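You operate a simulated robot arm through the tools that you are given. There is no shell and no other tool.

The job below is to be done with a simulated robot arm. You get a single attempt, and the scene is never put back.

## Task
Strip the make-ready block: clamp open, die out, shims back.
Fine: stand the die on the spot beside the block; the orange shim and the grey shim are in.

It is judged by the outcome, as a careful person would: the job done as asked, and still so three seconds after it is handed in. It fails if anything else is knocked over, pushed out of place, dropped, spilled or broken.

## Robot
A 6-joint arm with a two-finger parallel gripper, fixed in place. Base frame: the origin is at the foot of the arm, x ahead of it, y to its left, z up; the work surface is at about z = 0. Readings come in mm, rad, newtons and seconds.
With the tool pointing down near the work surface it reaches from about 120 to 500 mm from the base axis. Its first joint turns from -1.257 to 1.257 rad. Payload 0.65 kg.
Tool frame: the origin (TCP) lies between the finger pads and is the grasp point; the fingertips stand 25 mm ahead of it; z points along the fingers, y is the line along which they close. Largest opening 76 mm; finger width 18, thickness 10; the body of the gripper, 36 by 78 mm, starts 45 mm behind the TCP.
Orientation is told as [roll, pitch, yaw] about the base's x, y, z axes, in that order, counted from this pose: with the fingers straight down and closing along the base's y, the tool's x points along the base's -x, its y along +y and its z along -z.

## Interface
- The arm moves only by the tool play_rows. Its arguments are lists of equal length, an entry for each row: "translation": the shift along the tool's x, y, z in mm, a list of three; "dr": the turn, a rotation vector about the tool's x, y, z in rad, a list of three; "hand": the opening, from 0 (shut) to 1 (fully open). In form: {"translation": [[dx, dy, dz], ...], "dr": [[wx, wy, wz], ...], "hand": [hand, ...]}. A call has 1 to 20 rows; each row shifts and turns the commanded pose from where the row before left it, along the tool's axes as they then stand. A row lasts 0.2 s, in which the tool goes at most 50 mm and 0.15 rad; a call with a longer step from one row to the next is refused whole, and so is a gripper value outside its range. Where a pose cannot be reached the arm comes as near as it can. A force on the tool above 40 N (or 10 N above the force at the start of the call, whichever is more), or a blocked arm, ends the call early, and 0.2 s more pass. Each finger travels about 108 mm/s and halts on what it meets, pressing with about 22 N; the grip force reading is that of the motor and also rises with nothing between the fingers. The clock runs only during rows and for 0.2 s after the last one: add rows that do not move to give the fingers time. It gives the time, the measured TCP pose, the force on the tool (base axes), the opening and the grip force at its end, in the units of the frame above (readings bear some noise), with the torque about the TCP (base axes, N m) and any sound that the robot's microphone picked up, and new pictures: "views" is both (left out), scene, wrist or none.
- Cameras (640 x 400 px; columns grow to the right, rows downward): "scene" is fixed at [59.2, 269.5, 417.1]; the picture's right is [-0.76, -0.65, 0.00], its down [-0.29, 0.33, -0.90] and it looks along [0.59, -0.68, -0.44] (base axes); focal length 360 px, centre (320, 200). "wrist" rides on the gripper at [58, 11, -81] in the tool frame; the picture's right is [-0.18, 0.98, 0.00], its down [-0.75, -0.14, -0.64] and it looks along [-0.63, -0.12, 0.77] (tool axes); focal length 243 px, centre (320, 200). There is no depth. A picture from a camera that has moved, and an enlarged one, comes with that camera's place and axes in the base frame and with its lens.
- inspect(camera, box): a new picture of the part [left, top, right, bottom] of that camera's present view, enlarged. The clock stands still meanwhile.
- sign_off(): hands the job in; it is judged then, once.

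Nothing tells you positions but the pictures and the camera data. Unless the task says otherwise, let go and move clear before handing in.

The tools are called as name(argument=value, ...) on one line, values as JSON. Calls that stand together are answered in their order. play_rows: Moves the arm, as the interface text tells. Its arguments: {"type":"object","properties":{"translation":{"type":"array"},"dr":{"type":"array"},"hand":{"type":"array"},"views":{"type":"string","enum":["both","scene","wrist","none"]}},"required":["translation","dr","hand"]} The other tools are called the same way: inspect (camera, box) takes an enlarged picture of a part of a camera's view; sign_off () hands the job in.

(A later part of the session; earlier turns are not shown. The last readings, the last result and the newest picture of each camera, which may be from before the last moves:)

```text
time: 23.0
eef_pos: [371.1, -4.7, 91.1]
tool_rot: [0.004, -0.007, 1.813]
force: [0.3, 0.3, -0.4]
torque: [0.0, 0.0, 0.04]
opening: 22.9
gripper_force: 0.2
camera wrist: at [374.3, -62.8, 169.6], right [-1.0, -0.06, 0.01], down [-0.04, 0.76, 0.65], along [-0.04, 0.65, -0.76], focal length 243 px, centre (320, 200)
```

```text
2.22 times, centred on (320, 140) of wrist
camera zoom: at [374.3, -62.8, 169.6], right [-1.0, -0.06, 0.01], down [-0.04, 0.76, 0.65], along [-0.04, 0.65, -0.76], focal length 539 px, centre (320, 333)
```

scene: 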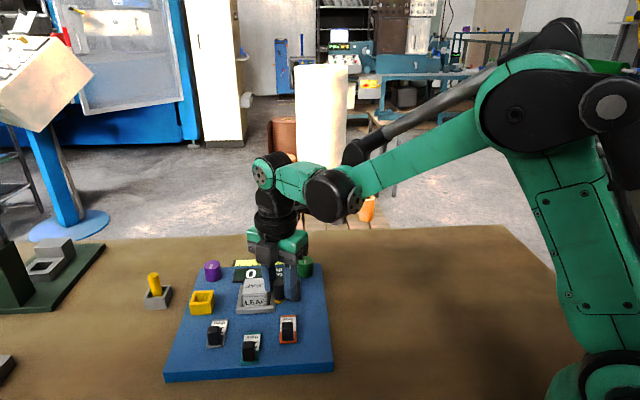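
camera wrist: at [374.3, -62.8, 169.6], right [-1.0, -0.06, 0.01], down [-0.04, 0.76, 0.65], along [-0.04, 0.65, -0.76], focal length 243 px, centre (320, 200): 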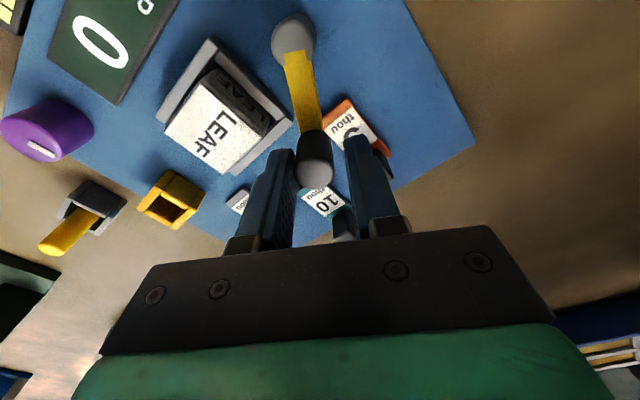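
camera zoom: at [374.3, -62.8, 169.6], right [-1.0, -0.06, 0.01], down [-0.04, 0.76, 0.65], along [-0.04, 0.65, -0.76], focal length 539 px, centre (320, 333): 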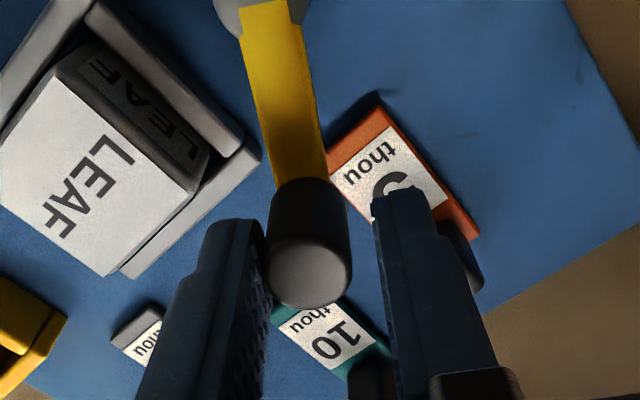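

play_rows(translation=[[0.3, 5, 0], [0.3, 5, 0], [0.3, 5, 0], [0.3, 5, 0], [0.3, 5, 0], [0, 0, 0]], dr=[[0, 0, -0.12], [0, 0, -0.12], [0, 0, -0.12], [0, 0, -0.12], [0, 0, -0.12], [0, 0, 0]], hand=[0.3, 0.3, 0.3, 0.3, 0.3, 0.3])

inspect(camera="wrist", box=[220, 50, 420, 230])

inspect(camera="scene", box=[220, 230, 340, 350])

```text
time: 24.4
eef_pos: [349.7, -17.1, 91.2]
tool_rot: [0.001, -0.007, 2.415]
force: [0.1, 0.6, 0.7]
torque: [0.02, -0.04, 0.0]
opening: 23.8
gripper_force: 0.6
camera wrist: at [385.5, -63.2, 169.6], right [-0.79, -0.61, 0.0], down [-0.46, 0.6, 0.65], along [-0.4, 0.51, -0.76], focal length 243 px, centre (320, 200)
```

scene: 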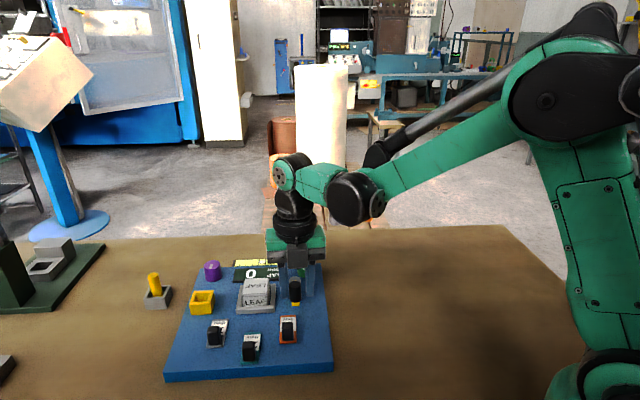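
wrist: 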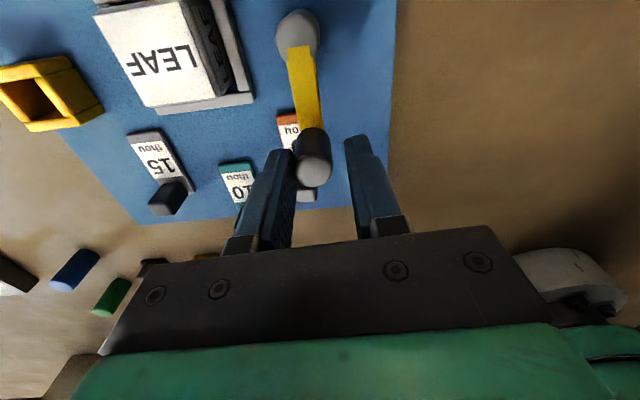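

```text
2.22 times, centred on (320, 140) of wrist
camera zoom: at [385.5, -63.2, 169.6], right [-0.79, -0.61, 0.0], down [-0.46, 0.6, 0.65], along [-0.4, 0.51, -0.76], focal length 539 px, centre (320, 333)
```

zoom: 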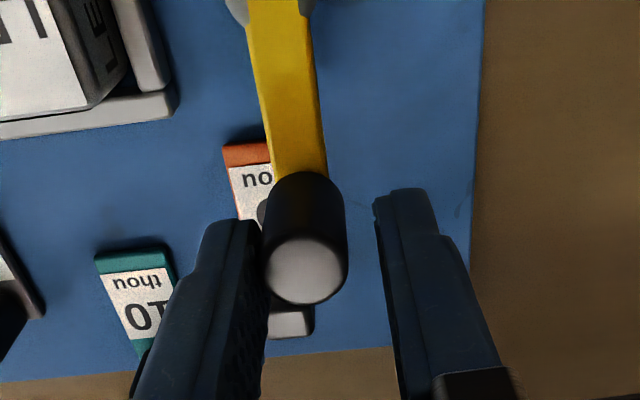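

```text
3.33 times, centred on (280, 290) of scene
camera zoom: at [59.2, 269.5, 417.1], right [-0.76, -0.65, 0.0], down [-0.29, 0.33, -0.9], along [0.59, -0.68, -0.44], focal length 1198 px, centre (453, -100)
```

zoom: 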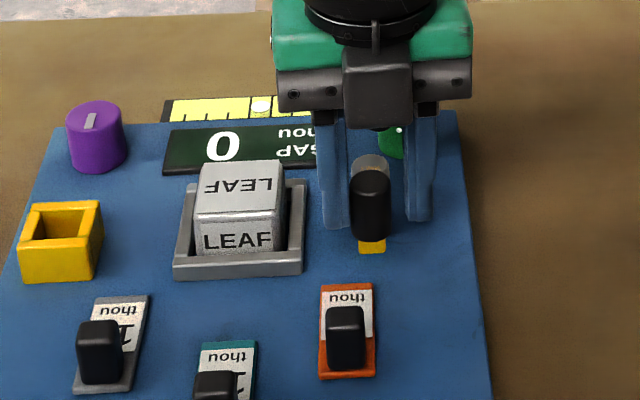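

The clamp is about 90° open. I'll push it a little further by translation only, so it clears the orange shim and I can find its stop.

play_rows(translation=[[0.3, 5, 0], [0.9, 4.96, 0], [1.5, 4.8, 0], [2.05, 4.6, 0], [2.6, 4.3, 0], [0, 0, 0]], dr=[[0, 0, 0], [0, 0, 0], [0, 0, 0], [0, 0, 0], [0, 0, 0], [0, 0, 0]], hand=[0.3, 0.3, 0.3, 0.3, 0.3, 0.3])

inspect(camera="scene", box=[220, 230, 340, 350])

```text
time: 25.4
eef_pos: [342.4, -29.7, 91.9]
tool_rot: [-0.014, -0.009, 2.419]
force: [25.0, 20.2, -3.8]
torque: [-0.14, -0.48, -0.15]
opening: 48.6
gripper_force: 16.4
stopped in row 4: the force on the tool passed its limit at 42 N (the readings are from after the stop); the commanded pose is now the measured one
camera wrist: at [378.6, -76.4, 169.0], right [-0.79, -0.61, -0.01], down [-0.47, 0.59, 0.65], along [-0.39, 0.52, -0.76], focal length 243 px, centre (320, 200)
```

scene: 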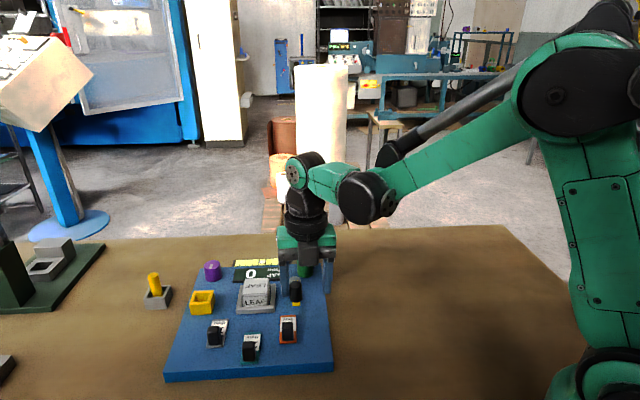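
wrist: 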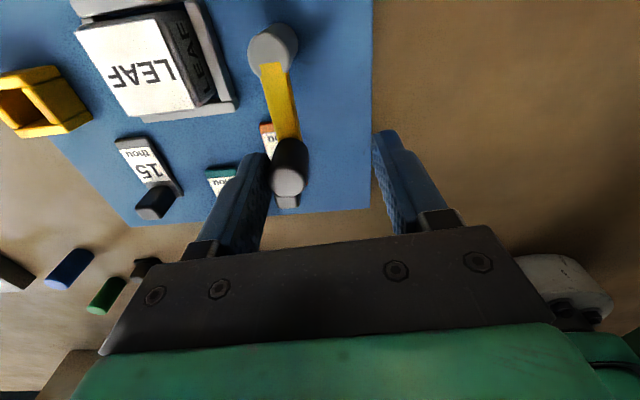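

```text
3.33 times, centred on (280, 290) of scene
camera zoom: at [59.2, 269.5, 417.1], right [-0.76, -0.65, 0.0], down [-0.29, 0.33, -0.9], along [0.59, -0.68, -0.44], focal length 1198 px, centre (453, -100)
```

zoom: 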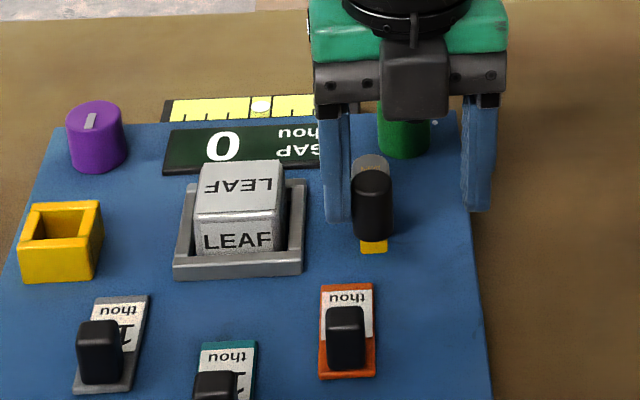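

The clamp is at its stop, fully open by about 90°. I'll back off, rise, and turn over the die with the fingers closing along the front-back axis.

play_rows(translation=[[0, -5, 0], [0, 0, -30], [0, 0, -45], [0, 0, 0], [0, 0, 0], [0, 0, 0], [0, 0, 0], [0, 0, 0], [0, 0, 0], [0, 0, 0], [0, 0, 0], [0, 0, 0], [0, 0, 0], [0, 0, 0], [-40, -16, 0], [-37, -16, 0], [0, 0, 0]], dr=[[0, 0, 0], [0, 0, 0], [0, 0, 0], [0, 0, 0.148], [0, 0, 0.148], [0, 0, 0.148], [0, 0, 0.148], [0, 0, 0.148], [0, 0, 0.148], [0, 0, 0.148], [0, 0, 0.148], [0, 0, 0.148], [0, 0, 0.148], [0, 0, 0.148], [0, 0, 0], [0, 0, 0], [0, 0, 0]], hand=[0.64, 0.64, 0.8, 1, 1, 1, 1, 1, 1, 1, 1, 1, 1, 1, 1, 1, 1])

inspect(camera="wrist", box=[180, 30, 460, 230])

inspect(camera="scene", box=[180, 240, 340, 340])

```text
time: 29.0
eef_pos: [421.8, 4.5, 166.3]
tool_rot: [0.011, -0.008, 0.786]
force: [0.0, 0.5, 0.3]
torque: [-0.03, 0.02, 0.02]
opening: 75.9
gripper_force: 0.1
camera wrist: at [372.8, -28.6, 244.2], right [-0.57, 0.82, 0.01], down [0.63, 0.42, 0.65], along [0.53, 0.37, -0.76], focal length 243 px, centre (320, 200)
```

scene: 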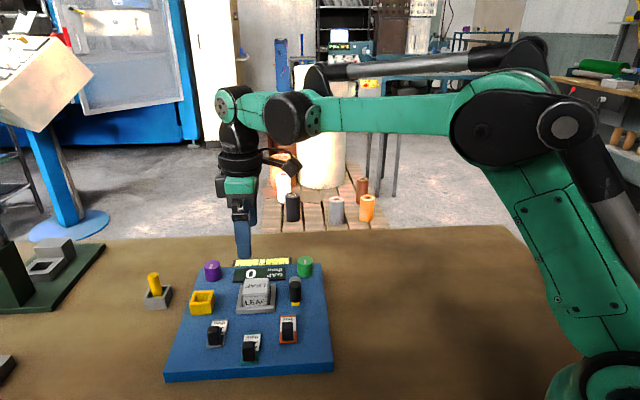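
wrist: 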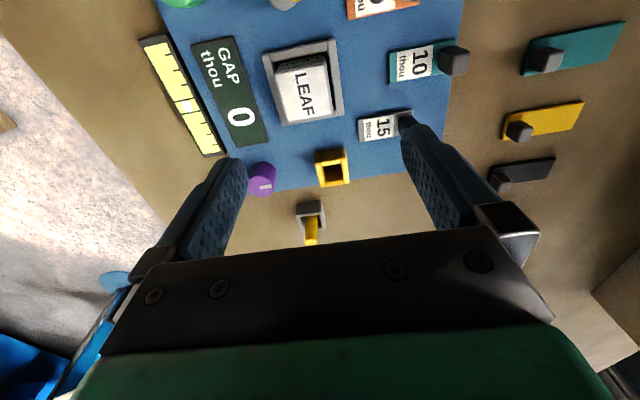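

```text
2.00 times, centred on (320, 130) of wrist
camera zoom: at [372.8, -28.6, 244.2], right [-0.57, 0.82, 0.01], down [0.63, 0.42, 0.65], along [0.53, 0.37, -0.76], focal length 485 px, centre (320, 340)
```

zoom: 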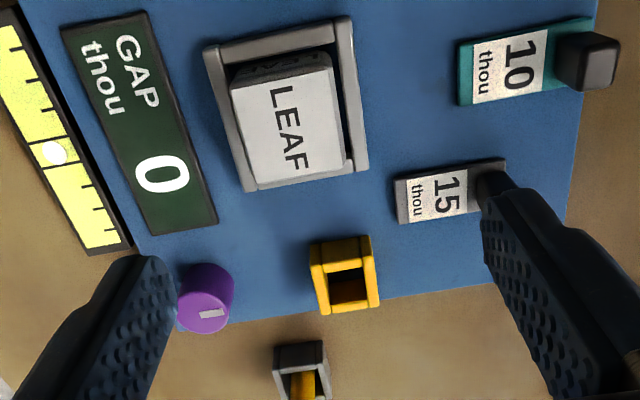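

```text
4.00 times, centred on (260, 290) of scene
camera zoom: at [59.2, 269.5, 417.1], right [-0.76, -0.65, 0.0], down [-0.29, 0.33, -0.9], along [0.59, -0.68, -0.44], focal length 1438 px, centre (560, -160)
```

zoom: 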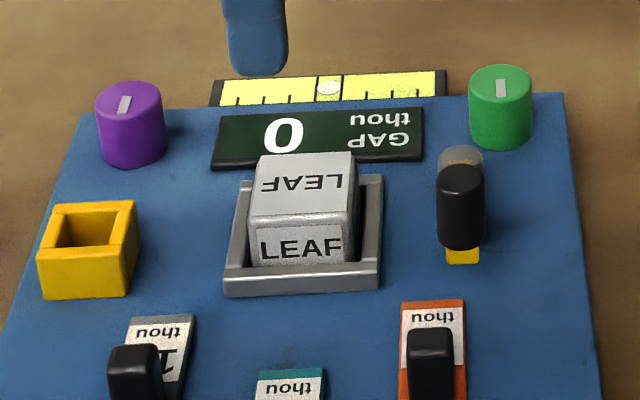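

The die is free of the clamp now. Before lifting it I'll zoom hard on the areas beside the board to find the spot.

inspect(camera="scene", box=[320, 230, 440, 310])

inspect(camera="scene", box=[320, 310, 440, 400])

inspect(camera="scene", box=[40, 310, 190, 400])

inspect(camera="scene", box=[100, 225, 340, 285])

inspect(camera="wrist", box=[430, 0, 640, 130])

```text
5.00 times, centred on (380, 270) of scene
camera zoom: at [59.2, 269.5, 417.1], right [-0.76, -0.65, 0.0], down [-0.29, 0.33, -0.9], along [0.59, -0.68, -0.44], focal length 1798 px, centre (20, -150)
```

zoom: 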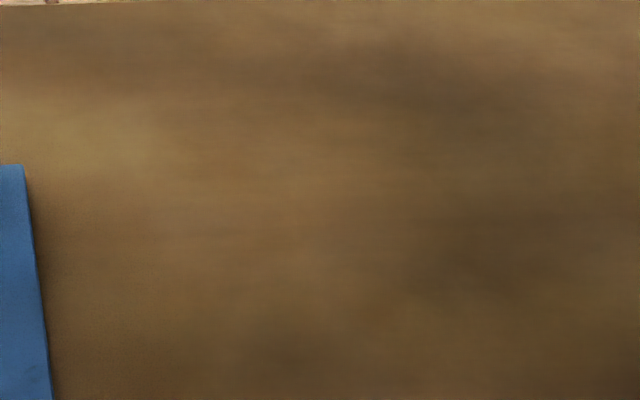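

```text
4.44 times, centred on (380, 355) of scene
camera zoom: at [59.2, 269.5, 417.1], right [-0.76, -0.65, 0.0], down [-0.29, 0.33, -0.9], along [0.59, -0.68, -0.44], focal length 1598 px, centre (53, -489)
```

zoom: 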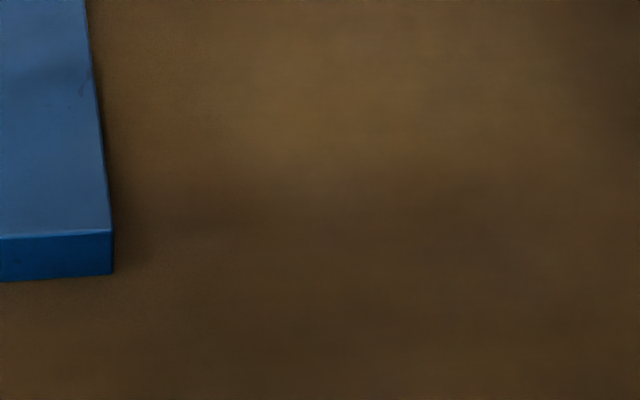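

```text
4.27 times, centred on (115, 355) of scene
camera zoom: at [59.2, 269.5, 417.1], right [-0.76, -0.65, 0.0], down [-0.29, 0.33, -0.9], along [0.59, -0.68, -0.44], focal length 1534 px, centre (1195, -461)
```

zoom: 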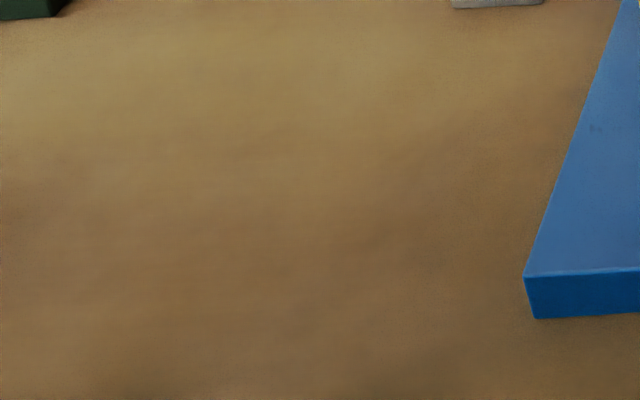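

```text
2.67 times, centred on (220, 255) of scene
camera zoom: at [59.2, 269.5, 417.1], right [-0.76, -0.65, 0.0], down [-0.29, 0.33, -0.9], along [0.59, -0.68, -0.44], focal length 959 px, centre (587, 53)
```

zoom: 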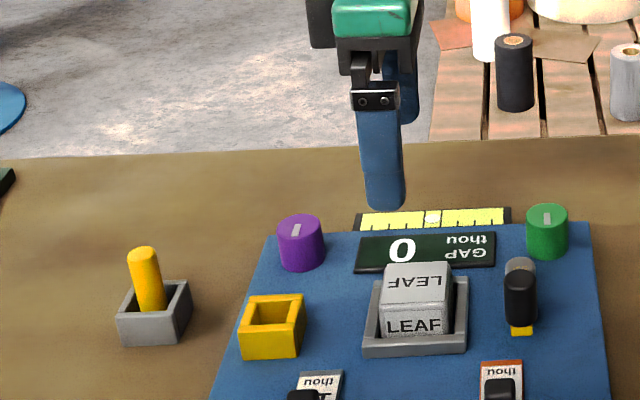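

```text
3.05 times, centred on (535, 65) of wrist
camera zoom: at [372.8, -28.6, 244.2], right [-0.57, 0.82, 0.01], down [0.63, 0.42, 0.65], along [0.53, 0.37, -0.76], focal length 739 px, centre (-335, 611)
```

zoom: 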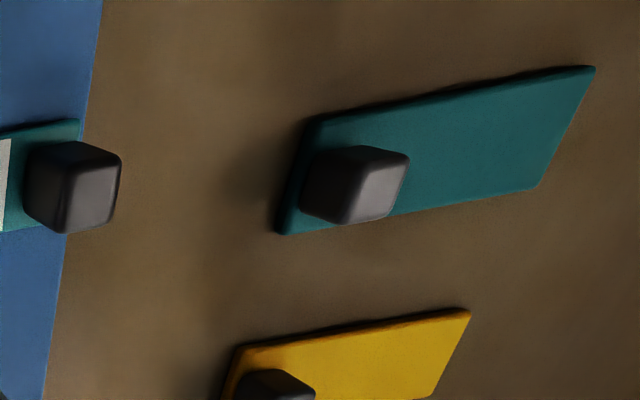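

Still no mark. I'll zoom hard on the board surface itself for a faint outline before lifting the die.

inspect(camera="scene", box=[160, 300, 220, 385])

inspect(camera="scene", box=[270, 260, 340, 380])

inspect(camera="scene", box=[200, 260, 250, 320])

inspect(camera="wrist", box=[310, 80, 450, 200])

inspect(camera="scene", box=[140, 365, 380, 400])

```text
4.71 times, centred on (190, 342) of scene
camera zoom: at [59.2, 269.5, 417.1], right [-0.76, -0.65, 0.0], down [-0.29, 0.33, -0.9], along [0.59, -0.68, -0.44], focal length 1692 px, centre (932, -471)
```

zoom: 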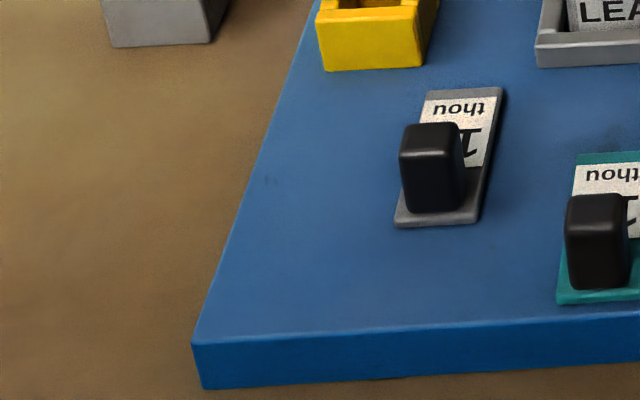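

```text
3.33 times, centred on (305, 320) of scene
camera zoom: at [59.2, 269.5, 417.1], right [-0.76, -0.65, 0.0], down [-0.29, 0.33, -0.9], along [0.59, -0.68, -0.44], focal length 1198 px, centre (370, -200)
```

zoom: 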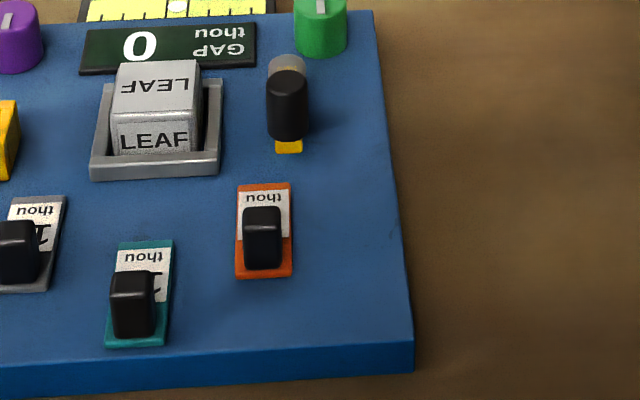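

```text
6.67 times, centred on (225, 290) of scene
camera zoom: at [59.2, 269.5, 417.1], right [-0.76, -0.65, 0.0], down [-0.29, 0.33, -0.9], along [0.59, -0.68, -0.44], focal length 2397 px, centre (953, -400)
```

zoom: 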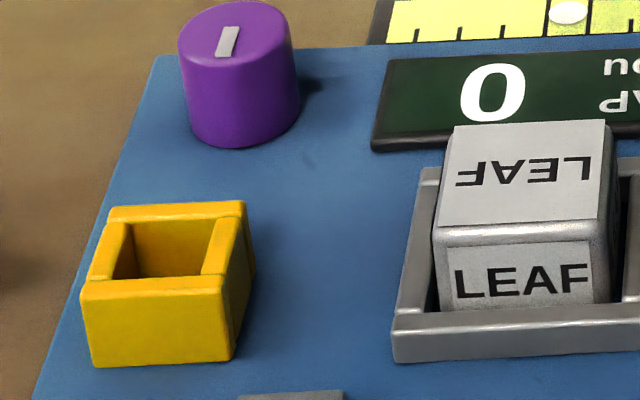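

```text
3.33 times, centred on (380, 140) of wrist
camera zoom: at [372.8, -28.6, 244.2], right [-0.57, 0.82, 0.01], down [0.63, 0.42, 0.65], along [0.53, 0.37, -0.76], focal length 809 px, centre (120, 400)
```

zoom: 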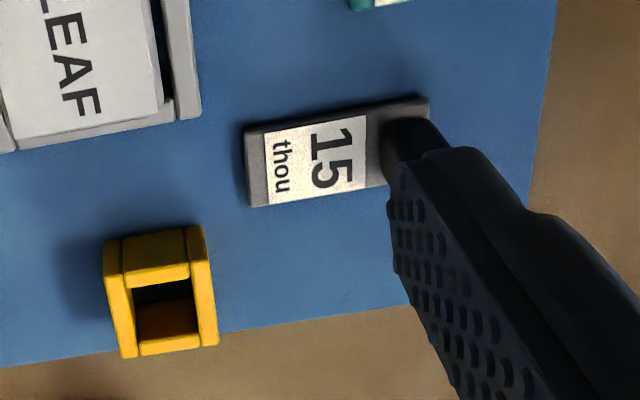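

```text
2.67 times, centred on (260, 382) of scene
camera zoom: at [59.2, 269.5, 417.1], right [-0.76, -0.65, 0.0], down [-0.29, 0.33, -0.9], along [0.59, -0.68, -0.44], focal length 959 px, centre (480, -287)
```

zoom: 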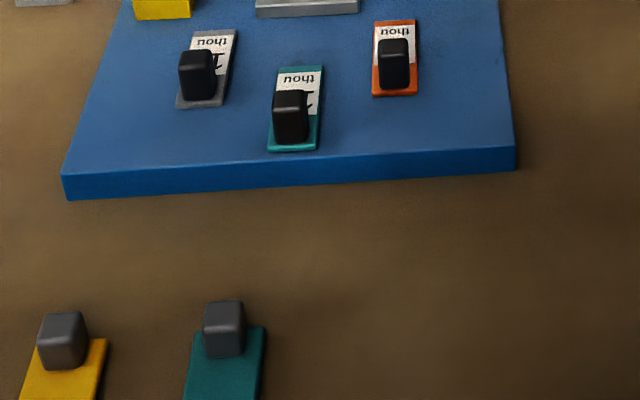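

There is no visible marking anywhere, so I'll treat "the spot" as clear table right beside the block. The die top centre is at about (425, −4) with its top near z = 52. I'll centre over it and come down to just above die height for a check.

play_rows(translation=[[3.9, -8.1, 0], [0, 0, 40], [0, 0, 40], [0, 0, 0]], dr=[[0, 0, 0], [0, 0, 0], [0, 0, 0], [0, 0, 0]], hand=[1, 1, 1, 1])

inspect(camera="wrist", box=[180, 30, 460, 230])

inspect(camera="scene", box=[200, 220, 320, 330])

```text
time: 30.0
eef_pos: [424.2, -1.7, 85.4]
tool_rot: [0.012, -0.007, 0.787]
force: [1.2, -0.5, 0.6]
torque: [-0.01, 0.01, -0.01]
opening: 75.9
gripper_force: 0.0
camera wrist: at [374.9, -36.1, 163.7], right [-0.57, 0.82, 0.01], down [0.63, 0.42, 0.65], along [0.53, 0.37, -0.76], focal length 243 px, centre (320, 200)
```

scene: 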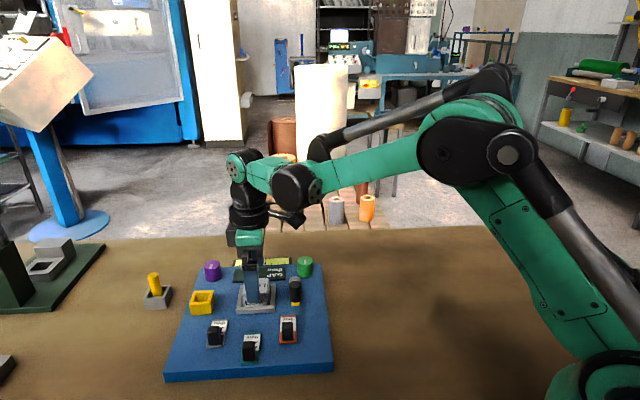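
wrist: 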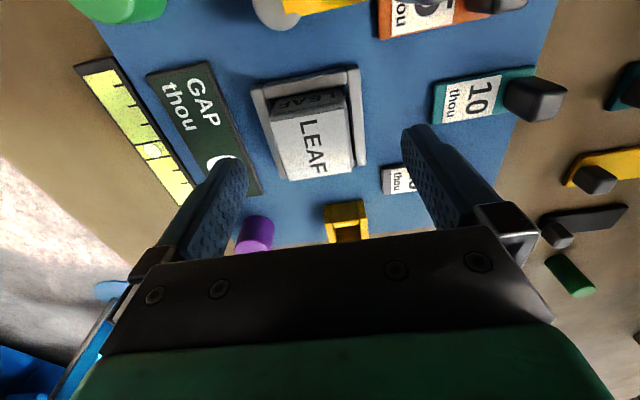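

```text
2.00 times, centred on (320, 130) of wrist
camera zoom: at [374.9, -36.1, 163.7], right [-0.57, 0.82, 0.01], down [0.63, 0.42, 0.65], along [0.53, 0.37, -0.76], focal length 485 px, centre (320, 340)
```

zoom: 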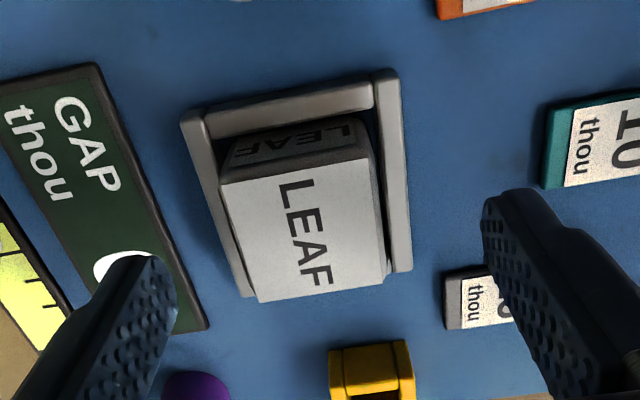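

```text
3.64 times, centred on (260, 275) of scene
camera zoom: at [59.2, 269.5, 417.1], right [-0.76, -0.65, 0.0], down [-0.29, 0.33, -0.9], along [0.59, -0.68, -0.44], focal length 1307 px, centre (538, -73)
```

zoom: 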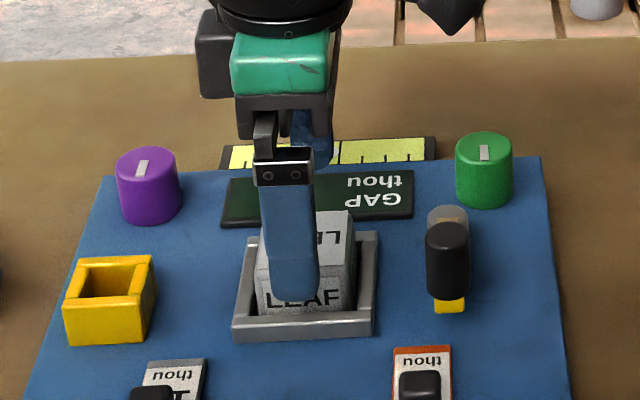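

The die is centred between the fingers. I'll go down to tip height z ≈ 30, above the nest walls, and grip.

play_rows(translation=[[0, -1.5, 15], [0, 0, 14], [0, 0, 0], [0, 0, 0], [0, 0, 0], [0, 0, 0]], dr=[[0, 0, 0], [0, 0, 0], [0, 0, 0], [0, 0, 0], [0, 0, 0], [0, 0, 0]], hand=[1, 1, 0.7, 0.4, 0.4, 0.4])

inspect(camera="scene", box=[200, 220, 320, 330])

```text
time: 31.4
eef_pos: [425.1, -4.2, 56.5]
tool_rot: [0.013, -0.008, 0.787]
force: [0.3, -0.6, 0.2]
torque: [-0.02, -0.02, -0.02]
opening: 39.7
gripper_force: 21.8
camera wrist: at [375.9, -38.1, 135.0], right [-0.57, 0.82, 0.01], down [0.63, 0.42, 0.65], along [0.53, 0.37, -0.76], focal length 243 px, centre (320, 200)
```

scene: 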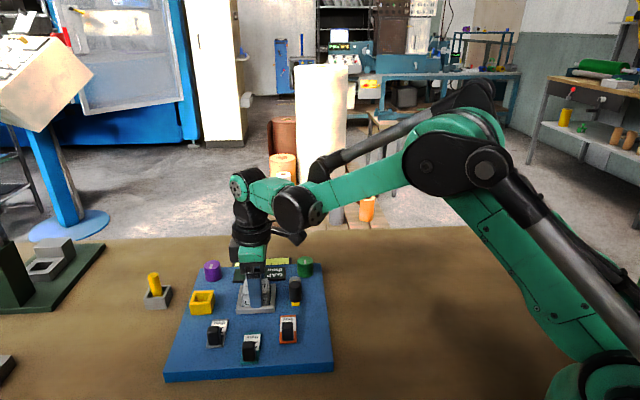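
wrist: 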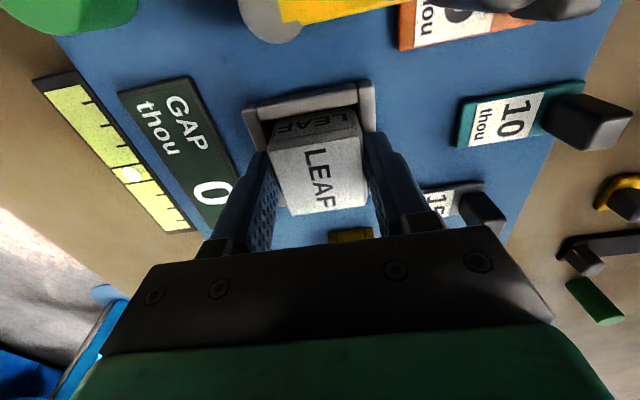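

```text
3.64 times, centred on (260, 275) of scene
camera zoom: at [59.2, 269.5, 417.1], right [-0.76, -0.65, 0.0], down [-0.29, 0.33, -0.9], along [0.59, -0.68, -0.44], focal length 1307 px, centre (538, -73)
```

zoom: 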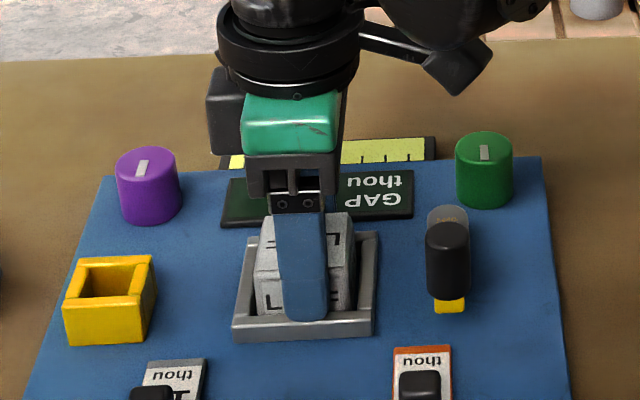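

The die measures about 40 mm across the fingers and is gripped. I'll lift it straight up.

play_rows(translation=[[0, 0, 0], [0, 0, -5], [0, 0, -10], [0, 0, -15], [0, 0, -25], [0, 0, -30], [0, 0, 0]], dr=[[0, 0, 0], [0, 0, 0], [0, 0, 0], [0, 0, 0], [0, 0, 0], [0, 0, 0], [0, 0, 0]], hand=[0.3, 0.3, 0.3, 0.3, 0.3, 0.3, 0.3])

inspect(camera="scene", box=[180, 180, 340, 330])

```text
time: 33.0
eef_pos: [424.2, -6.2, 143.6]
tool_rot: [0.011, -0.006, 0.787]
force: [-0.6, 0.1, -1.5]
torque: [-0.01, 0.01, 0.01]
opening: 39.7
gripper_force: 21.3
camera wrist: at [376.1, -40.0, 221.4], right [-0.57, 0.82, 0.01], down [0.63, 0.42, 0.65], along [0.53, 0.37, -0.76], focal length 243 px, centre (320, 200)
```

scene: 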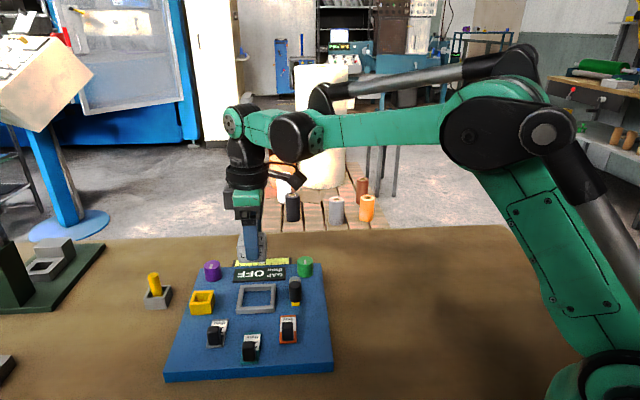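
wrist: 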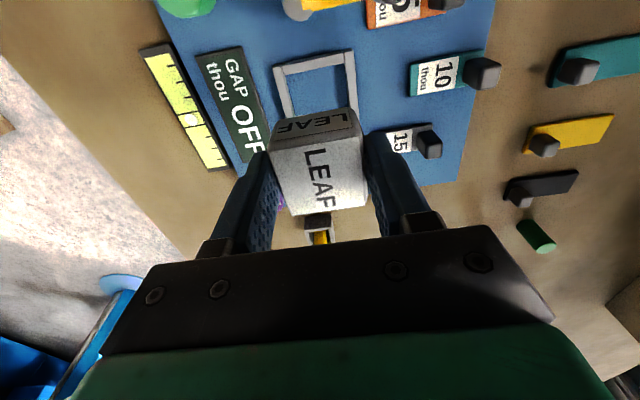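

```text
2.67 times, centred on (260, 255) of scene
camera zoom: at [59.2, 269.5, 417.1], right [-0.76, -0.65, 0.0], down [-0.29, 0.33, -0.9], along [0.59, -0.68, -0.44], focal length 959 px, centre (480, 53)
```

zoom: 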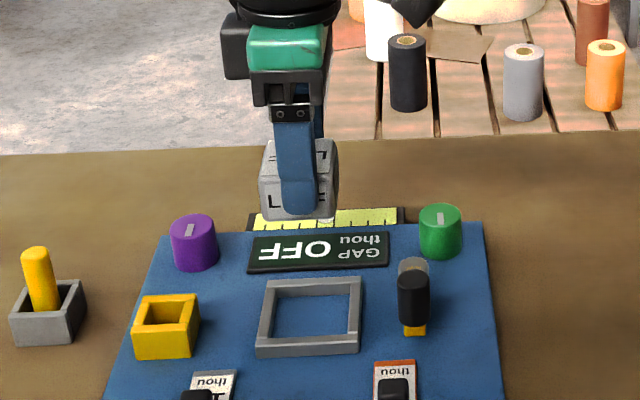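

The die is out and the display now reads OFF. I'll carry it over the −u side of the board to the clear table by the right-hand edge, and look at that surface before lowering.

play_rows(translation=[[0, 0, -20], [30, 1, 0], [30, 1, 0], [30, 1, 0], [30, 1, 0], [31, 0, 0], [0, 0, 0], [0, 0, 0]], dr=[[0, 0, 0], [0, 0, 0], [0, 0, 0], [0, 0, 0], [0, 0, 0], [0, 0, 0], [0, 0, 0], [0, 0, 0]], hand=[0.3, 0.3, 0.3, 0.3, 0.3, 0.3, 0.3, 0.3])

inspect(camera="scene", box=[220, 160, 460, 360])

inspect(camera="wrist", box=[100, 0, 560, 230])

```text
time: 34.8
eef_pos: [316.3, -110.4, 161.7]
tool_rot: [0.012, -0.007, 0.788]
force: [-1.1, -0.3, -2.1]
torque: [0.01, -0.01, 0.01]
opening: 39.5
gripper_force: 21.9
camera wrist: at [267.5, -144.2, 239.7], right [-0.57, 0.82, 0.01], down [0.63, 0.42, 0.65], along [0.53, 0.37, -0.76], focal length 243 px, centre (320, 200)
```

scene: 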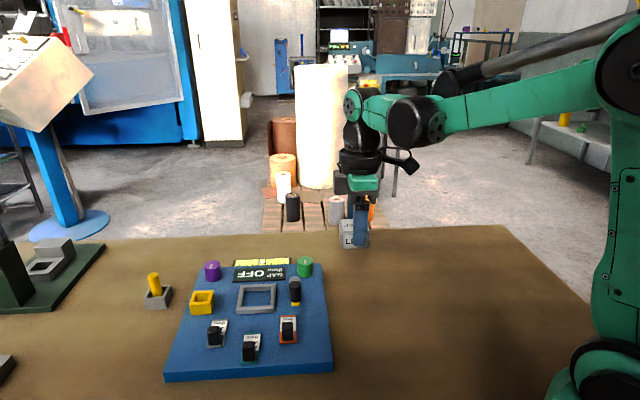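
wrist: 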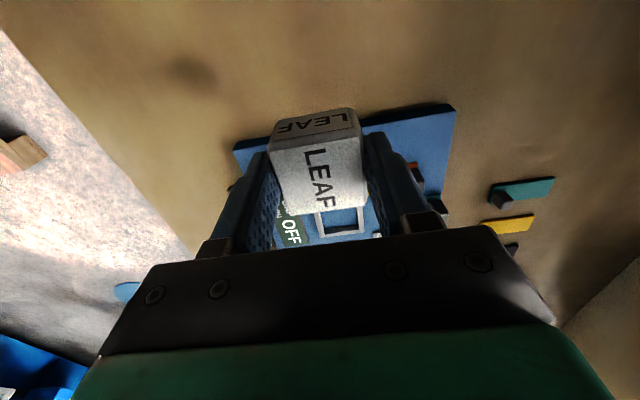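

```text
2.00 times, centred on (340, 260) of scene
camera zoom: at [59.2, 269.5, 417.1], right [-0.76, -0.65, 0.0], down [-0.29, 0.33, -0.9], along [0.59, -0.68, -0.44], focal length 719 px, centre (280, 80)
```

zoom: 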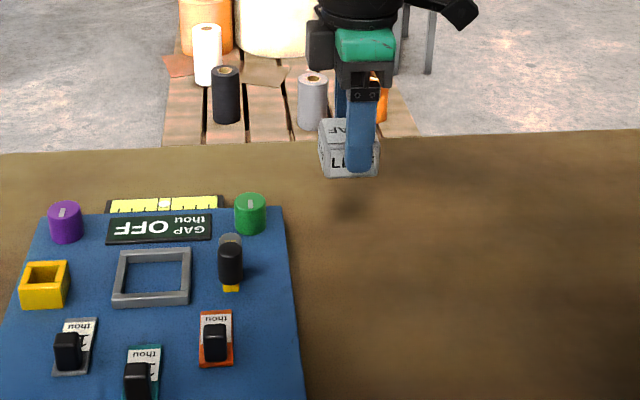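

```text
1.39 times, centred on (330, 115) of wrist
camera zoom: at [267.5, -144.2, 239.7], right [-0.57, 0.82, 0.01], down [0.63, 0.42, 0.65], along [0.53, 0.37, -0.76], focal length 338 px, centre (306, 318)
```

zoom: 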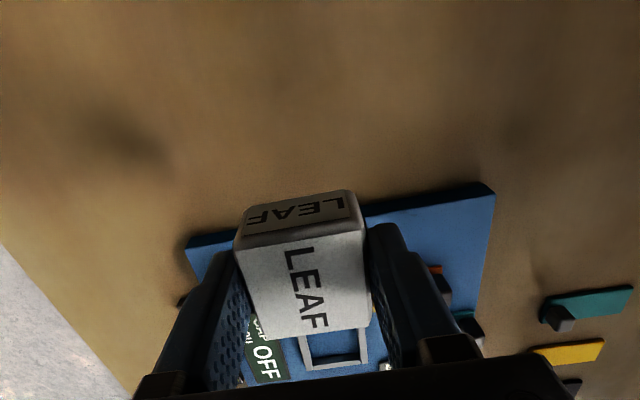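

The table beside the board's right-hand edge is clear and flat. I'll set the die down here, about 25 mm off the block, feeling for contact over the last few millimetres.

play_rows(translation=[[0, 0, 35], [0, 0, 35], [0, 0, 25], [0, 0, 10], [0, 0, 3], [0, 0, 0]], dr=[[0, 0, 0], [0, 0, 0], [0, 0, 0], [0, 0, 0], [0, 0, 0], [0, 0, 0]], hand=[0.3, 0.3, 0.3, 0.3, 0.3, 0.3])

inspect(camera="scene", box=[310, 220, 410, 300])

```text
time: 36.2
eef_pos: [316.8, -108.4, 53.1]
tool_rot: [0.012, -0.007, 0.786]
force: [1.1, 0.4, -1.8]
torque: [-0.02, -0.01, -0.01]
opening: 39.6
gripper_force: 22.3
camera wrist: at [267.3, -142.0, 131.2], right [-0.57, 0.82, 0.01], down [0.63, 0.42, 0.65], along [0.53, 0.37, -0.76], focal length 243 px, centre (320, 200)
```

scene: 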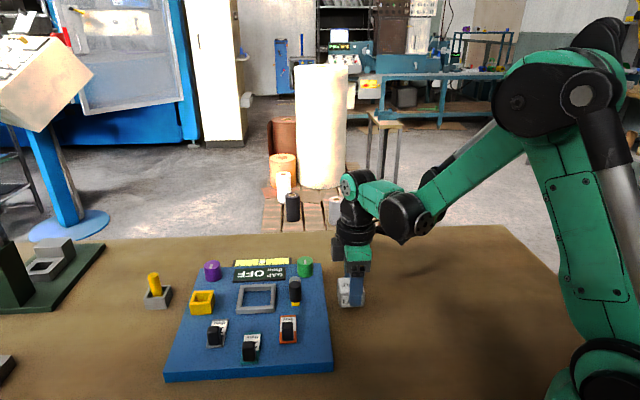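
wrist: 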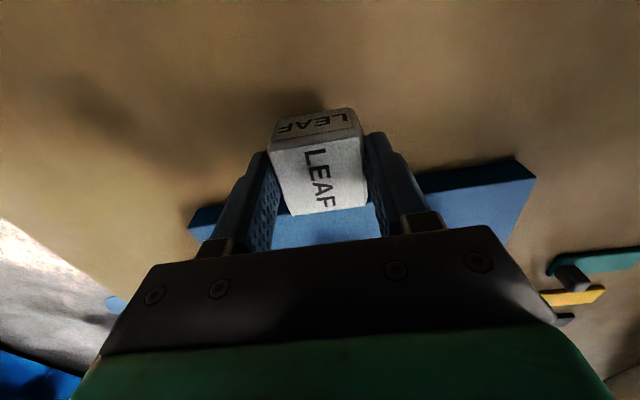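

```text
5.00 times, centred on (360, 260) of scene
camera zoom: at [59.2, 269.5, 417.1], right [-0.76, -0.65, 0.0], down [-0.29, 0.33, -0.9], along [0.59, -0.68, -0.44], focal length 1798 px, centre (120, -100)
```

zoom: 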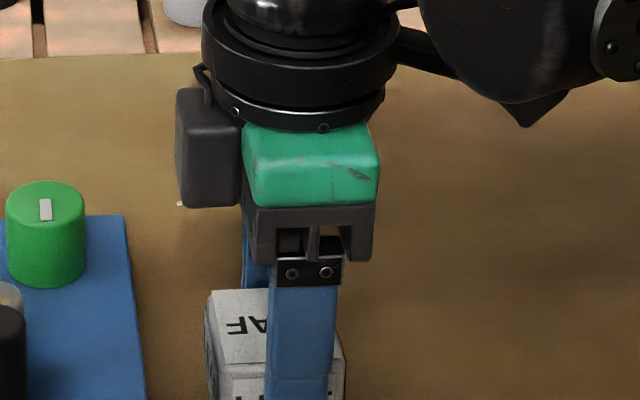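

play_rows(translation=[[0, 0, 2], [0, 0, 2], [0, 0, 1], [0, 0, 1], [0, 0, 0]], dr=[[0, 0, 0], [0, 0, 0], [0, 0, 0], [0, 0, 0], [0, 0, 0]], hand=[0.3, 0.3, 0.3, 0.3, 0.3], views="none")

inspect(camera="scene", box=[310, 260, 410, 330])

```text
time: 37.4
eef_pos: [316.6, -109.2, 47.8]
tool_rot: [0.013, -0.006, 0.787]
force: [-0.3, 0.2, -0.8]
torque: [-0.03, 0.03, 0.01]
opening: 39.3
gripper_force: 21.7
```

```text
5.71 times, centred on (360, 295) of scene
camera zoom: at [59.2, 269.5, 417.1], right [-0.76, -0.65, 0.0], down [-0.29, 0.33, -0.9], along [0.59, -0.68, -0.44], focal length 2054 px, centre (91, -343)
```

zoom: 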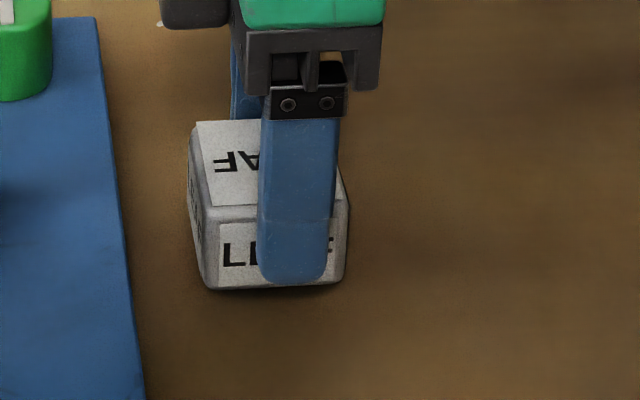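

play_rows(translation=[[0, 0, 1], [0, 0, 1], [0, 0, 1], [0, 0, 0]], dr=[[0, 0, 0], [0, 0, 0], [0, 0, 0], [0, 0, 0]], hand=[0.3, 0.3, 0.3, 0.3], views="none")

inspect(camera="scene", box=[310, 260, 410, 330])

```text
time: 38.4
eef_pos: [314.8, -109.5, 43.5]
tool_rot: [0.012, -0.007, 0.785]
force: [-0.4, 1.0, -1.3]
torque: [-0.01, 0.01, 0.0]
opening: 39.5
gripper_force: 21.9
```

```text
5.71 times, centred on (360, 295) of scene
camera zoom: at [59.2, 269.5, 417.1], right [-0.76, -0.65, 0.0], down [-0.29, 0.33, -0.9], along [0.59, -0.68, -0.44], focal length 2054 px, centre (91, -343)
```

zoom: 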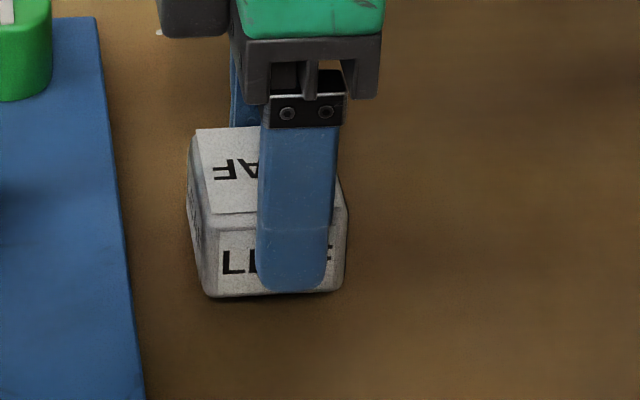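

play_rows(translation=[[0, 0, 1], [0, 0, 1], [0, 0, 0]], dr=[[0, 0, 0], [0, 0, 0], [0, 0, 0]], hand=[0.3, 0.3, 0.3], views="none")

inspect(camera="scene", box=[310, 260, 410, 330])

```text
time: 39.2
eef_pos: [315.9, -108.5, 41.4]
tool_rot: [0.011, -0.006, 0.788]
force: [-0.2, 1.0, -1.4]
torque: [0.0, -0.01, -0.03]
opening: 39.3
gripper_force: 21.7
```

```text
5.71 times, centred on (360, 295) of scene
camera zoom: at [59.2, 269.5, 417.1], right [-0.76, -0.65, 0.0], down [-0.29, 0.33, -0.9], along [0.59, -0.68, -0.44], focal length 2054 px, centre (91, -343)
```

zoom: 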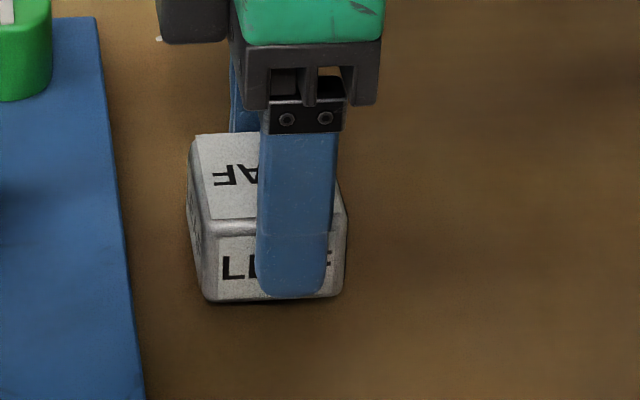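

play_rows(translation=[[0, 0, 1], [0, 0, 0], [0, 0, 1], [0, 0, 0]], dr=[[0, 0, 0], [0, 0, 0], [0, 0, 0], [0, 0, 0]], hand=[0.3, 0.3, 0.3, 0.3], views="none")

inspect(camera="scene", box=[310, 260, 410, 330])

```text
time: 40.2
eef_pos: [315.4, -108.5, 39.4]
tool_rot: [0.012, -0.008, 0.787]
force: [-0.5, 0.3, -1.8]
torque: [-0.02, 0.02, 0.01]
opening: 39.4
gripper_force: 21.4
```

```text
5.71 times, centred on (360, 295) of scene
camera zoom: at [59.2, 269.5, 417.1], right [-0.76, -0.65, 0.0], down [-0.29, 0.33, -0.9], along [0.59, -0.68, -0.44], focal length 2054 px, centre (91, -343)
```

zoom: 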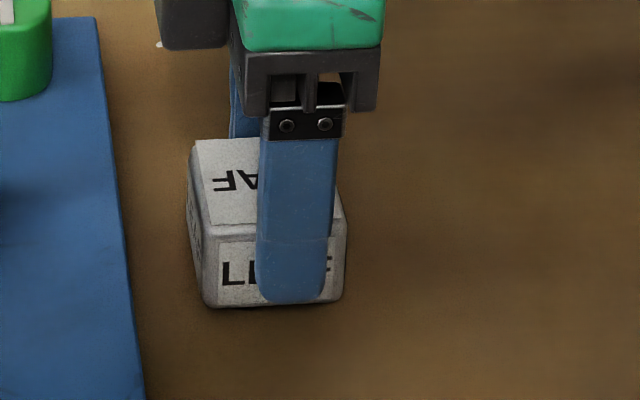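

play_rows(translation=[[0, 0, 1], [0, 0, 0], [0, 0, 1], [0, 0, 0]], dr=[[0, 0, 0], [0, 0, 0], [0, 0, 0], [0, 0, 0]], hand=[0.3, 0.3, 0.3, 0.3], views="none")

play_rows(translation=[[0, 0, 1], [0, 0, 0], [0, 0, 0]], dr=[[0, 0, 0], [0, 0, 0], [0, 0, 0]], hand=[0.3, 0.3, 0.3], views="none")

inspect(camera="scene", box=[310, 260, 410, 330])

```text
time: 41.2
eef_pos: [315.9, -108.0, 37.6]
tool_rot: [0.011, -0.005, 0.785]
force: [0.2, 0.2, -1.2]
torque: [-0.02, 0.03, 0.0]
opening: 39.4
gripper_force: 22.5
```

```text
time: 42.0
eef_pos: [315.8, -109.1, 36.6]
tool_rot: [0.011, -0.009, 0.788]
force: [-0.1, 0.0, -1.5]
torque: [0.01, -0.04, -0.01]
opening: 39.4
gripper_force: 21.6
```

```text
5.71 times, centred on (360, 295) of scene
camera zoom: at [59.2, 269.5, 417.1], right [-0.76, -0.65, 0.0], down [-0.29, 0.33, -0.9], along [0.59, -0.68, -0.44], focal length 2054 px, centre (91, -343)
```

zoom: 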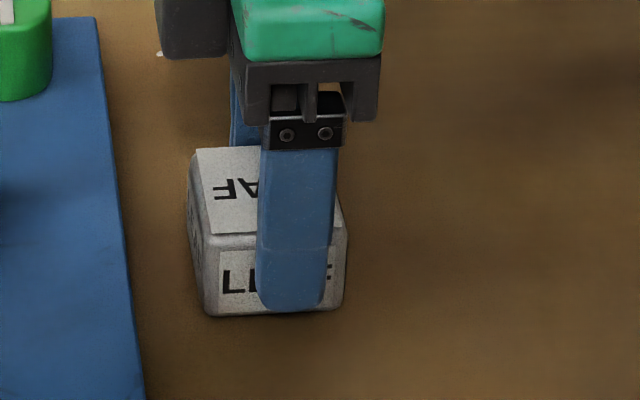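

play_rows(translation=[[0, 0, 1], [0, 0, 0], [0, 0, 1], [0, 0, 0]], dr=[[0, 0, 0], [0, 0, 0], [0, 0, 0], [0, 0, 0]], hand=[0.3, 0.3, 0.3, 0.3], views="none")

play_rows(translation=[[0, 0, 1], [0, 0, 0], [0, 0, 0]], dr=[[0, 0, 0], [0, 0, 0], [0, 0, 0]], hand=[0.3, 0.3, 0.3], views="none")

inspect(camera="scene", box=[310, 260, 410, 330])

```text
time: 43.0
eef_pos: [315.3, -108.0, 35.9]
tool_rot: [0.012, -0.007, 0.786]
force: [-3.2, 1.0, 14.2]
torque: [-0.07, -0.03, -0.02]
opening: 39.5
gripper_force: 21.9
```

```text
time: 43.4
eef_pos: [316.6, -108.5, 34.5]
tool_rot: [0.013, -0.006, 0.787]
force: [-0.3, -0.8, 12.8]
torque: [0.03, 0.05, 0.02]
opening: 39.7
gripper_force: 22.3
stopped in row 2: the force on the tool passed its limit at 43 N (the readings are from after the stop); the commanded pose is now the measured one
```

```text
5.71 times, centred on (360, 295) of scene
camera zoom: at [59.1, 269.5, 417.1], right [-0.76, -0.65, 0.0], down [-0.29, 0.33, -0.9], along [0.59, -0.68, -0.44], focal length 2054 px, centre (91, -343)
```

zoom: 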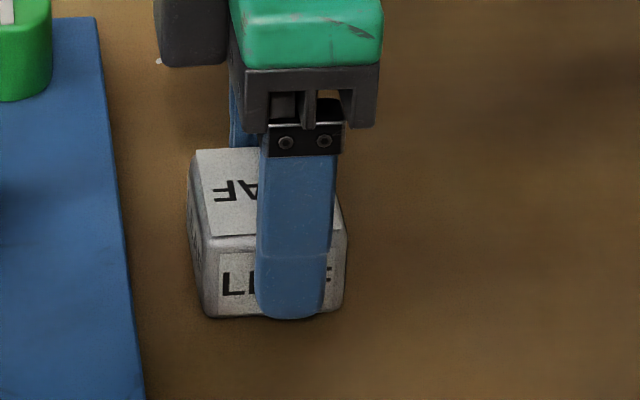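

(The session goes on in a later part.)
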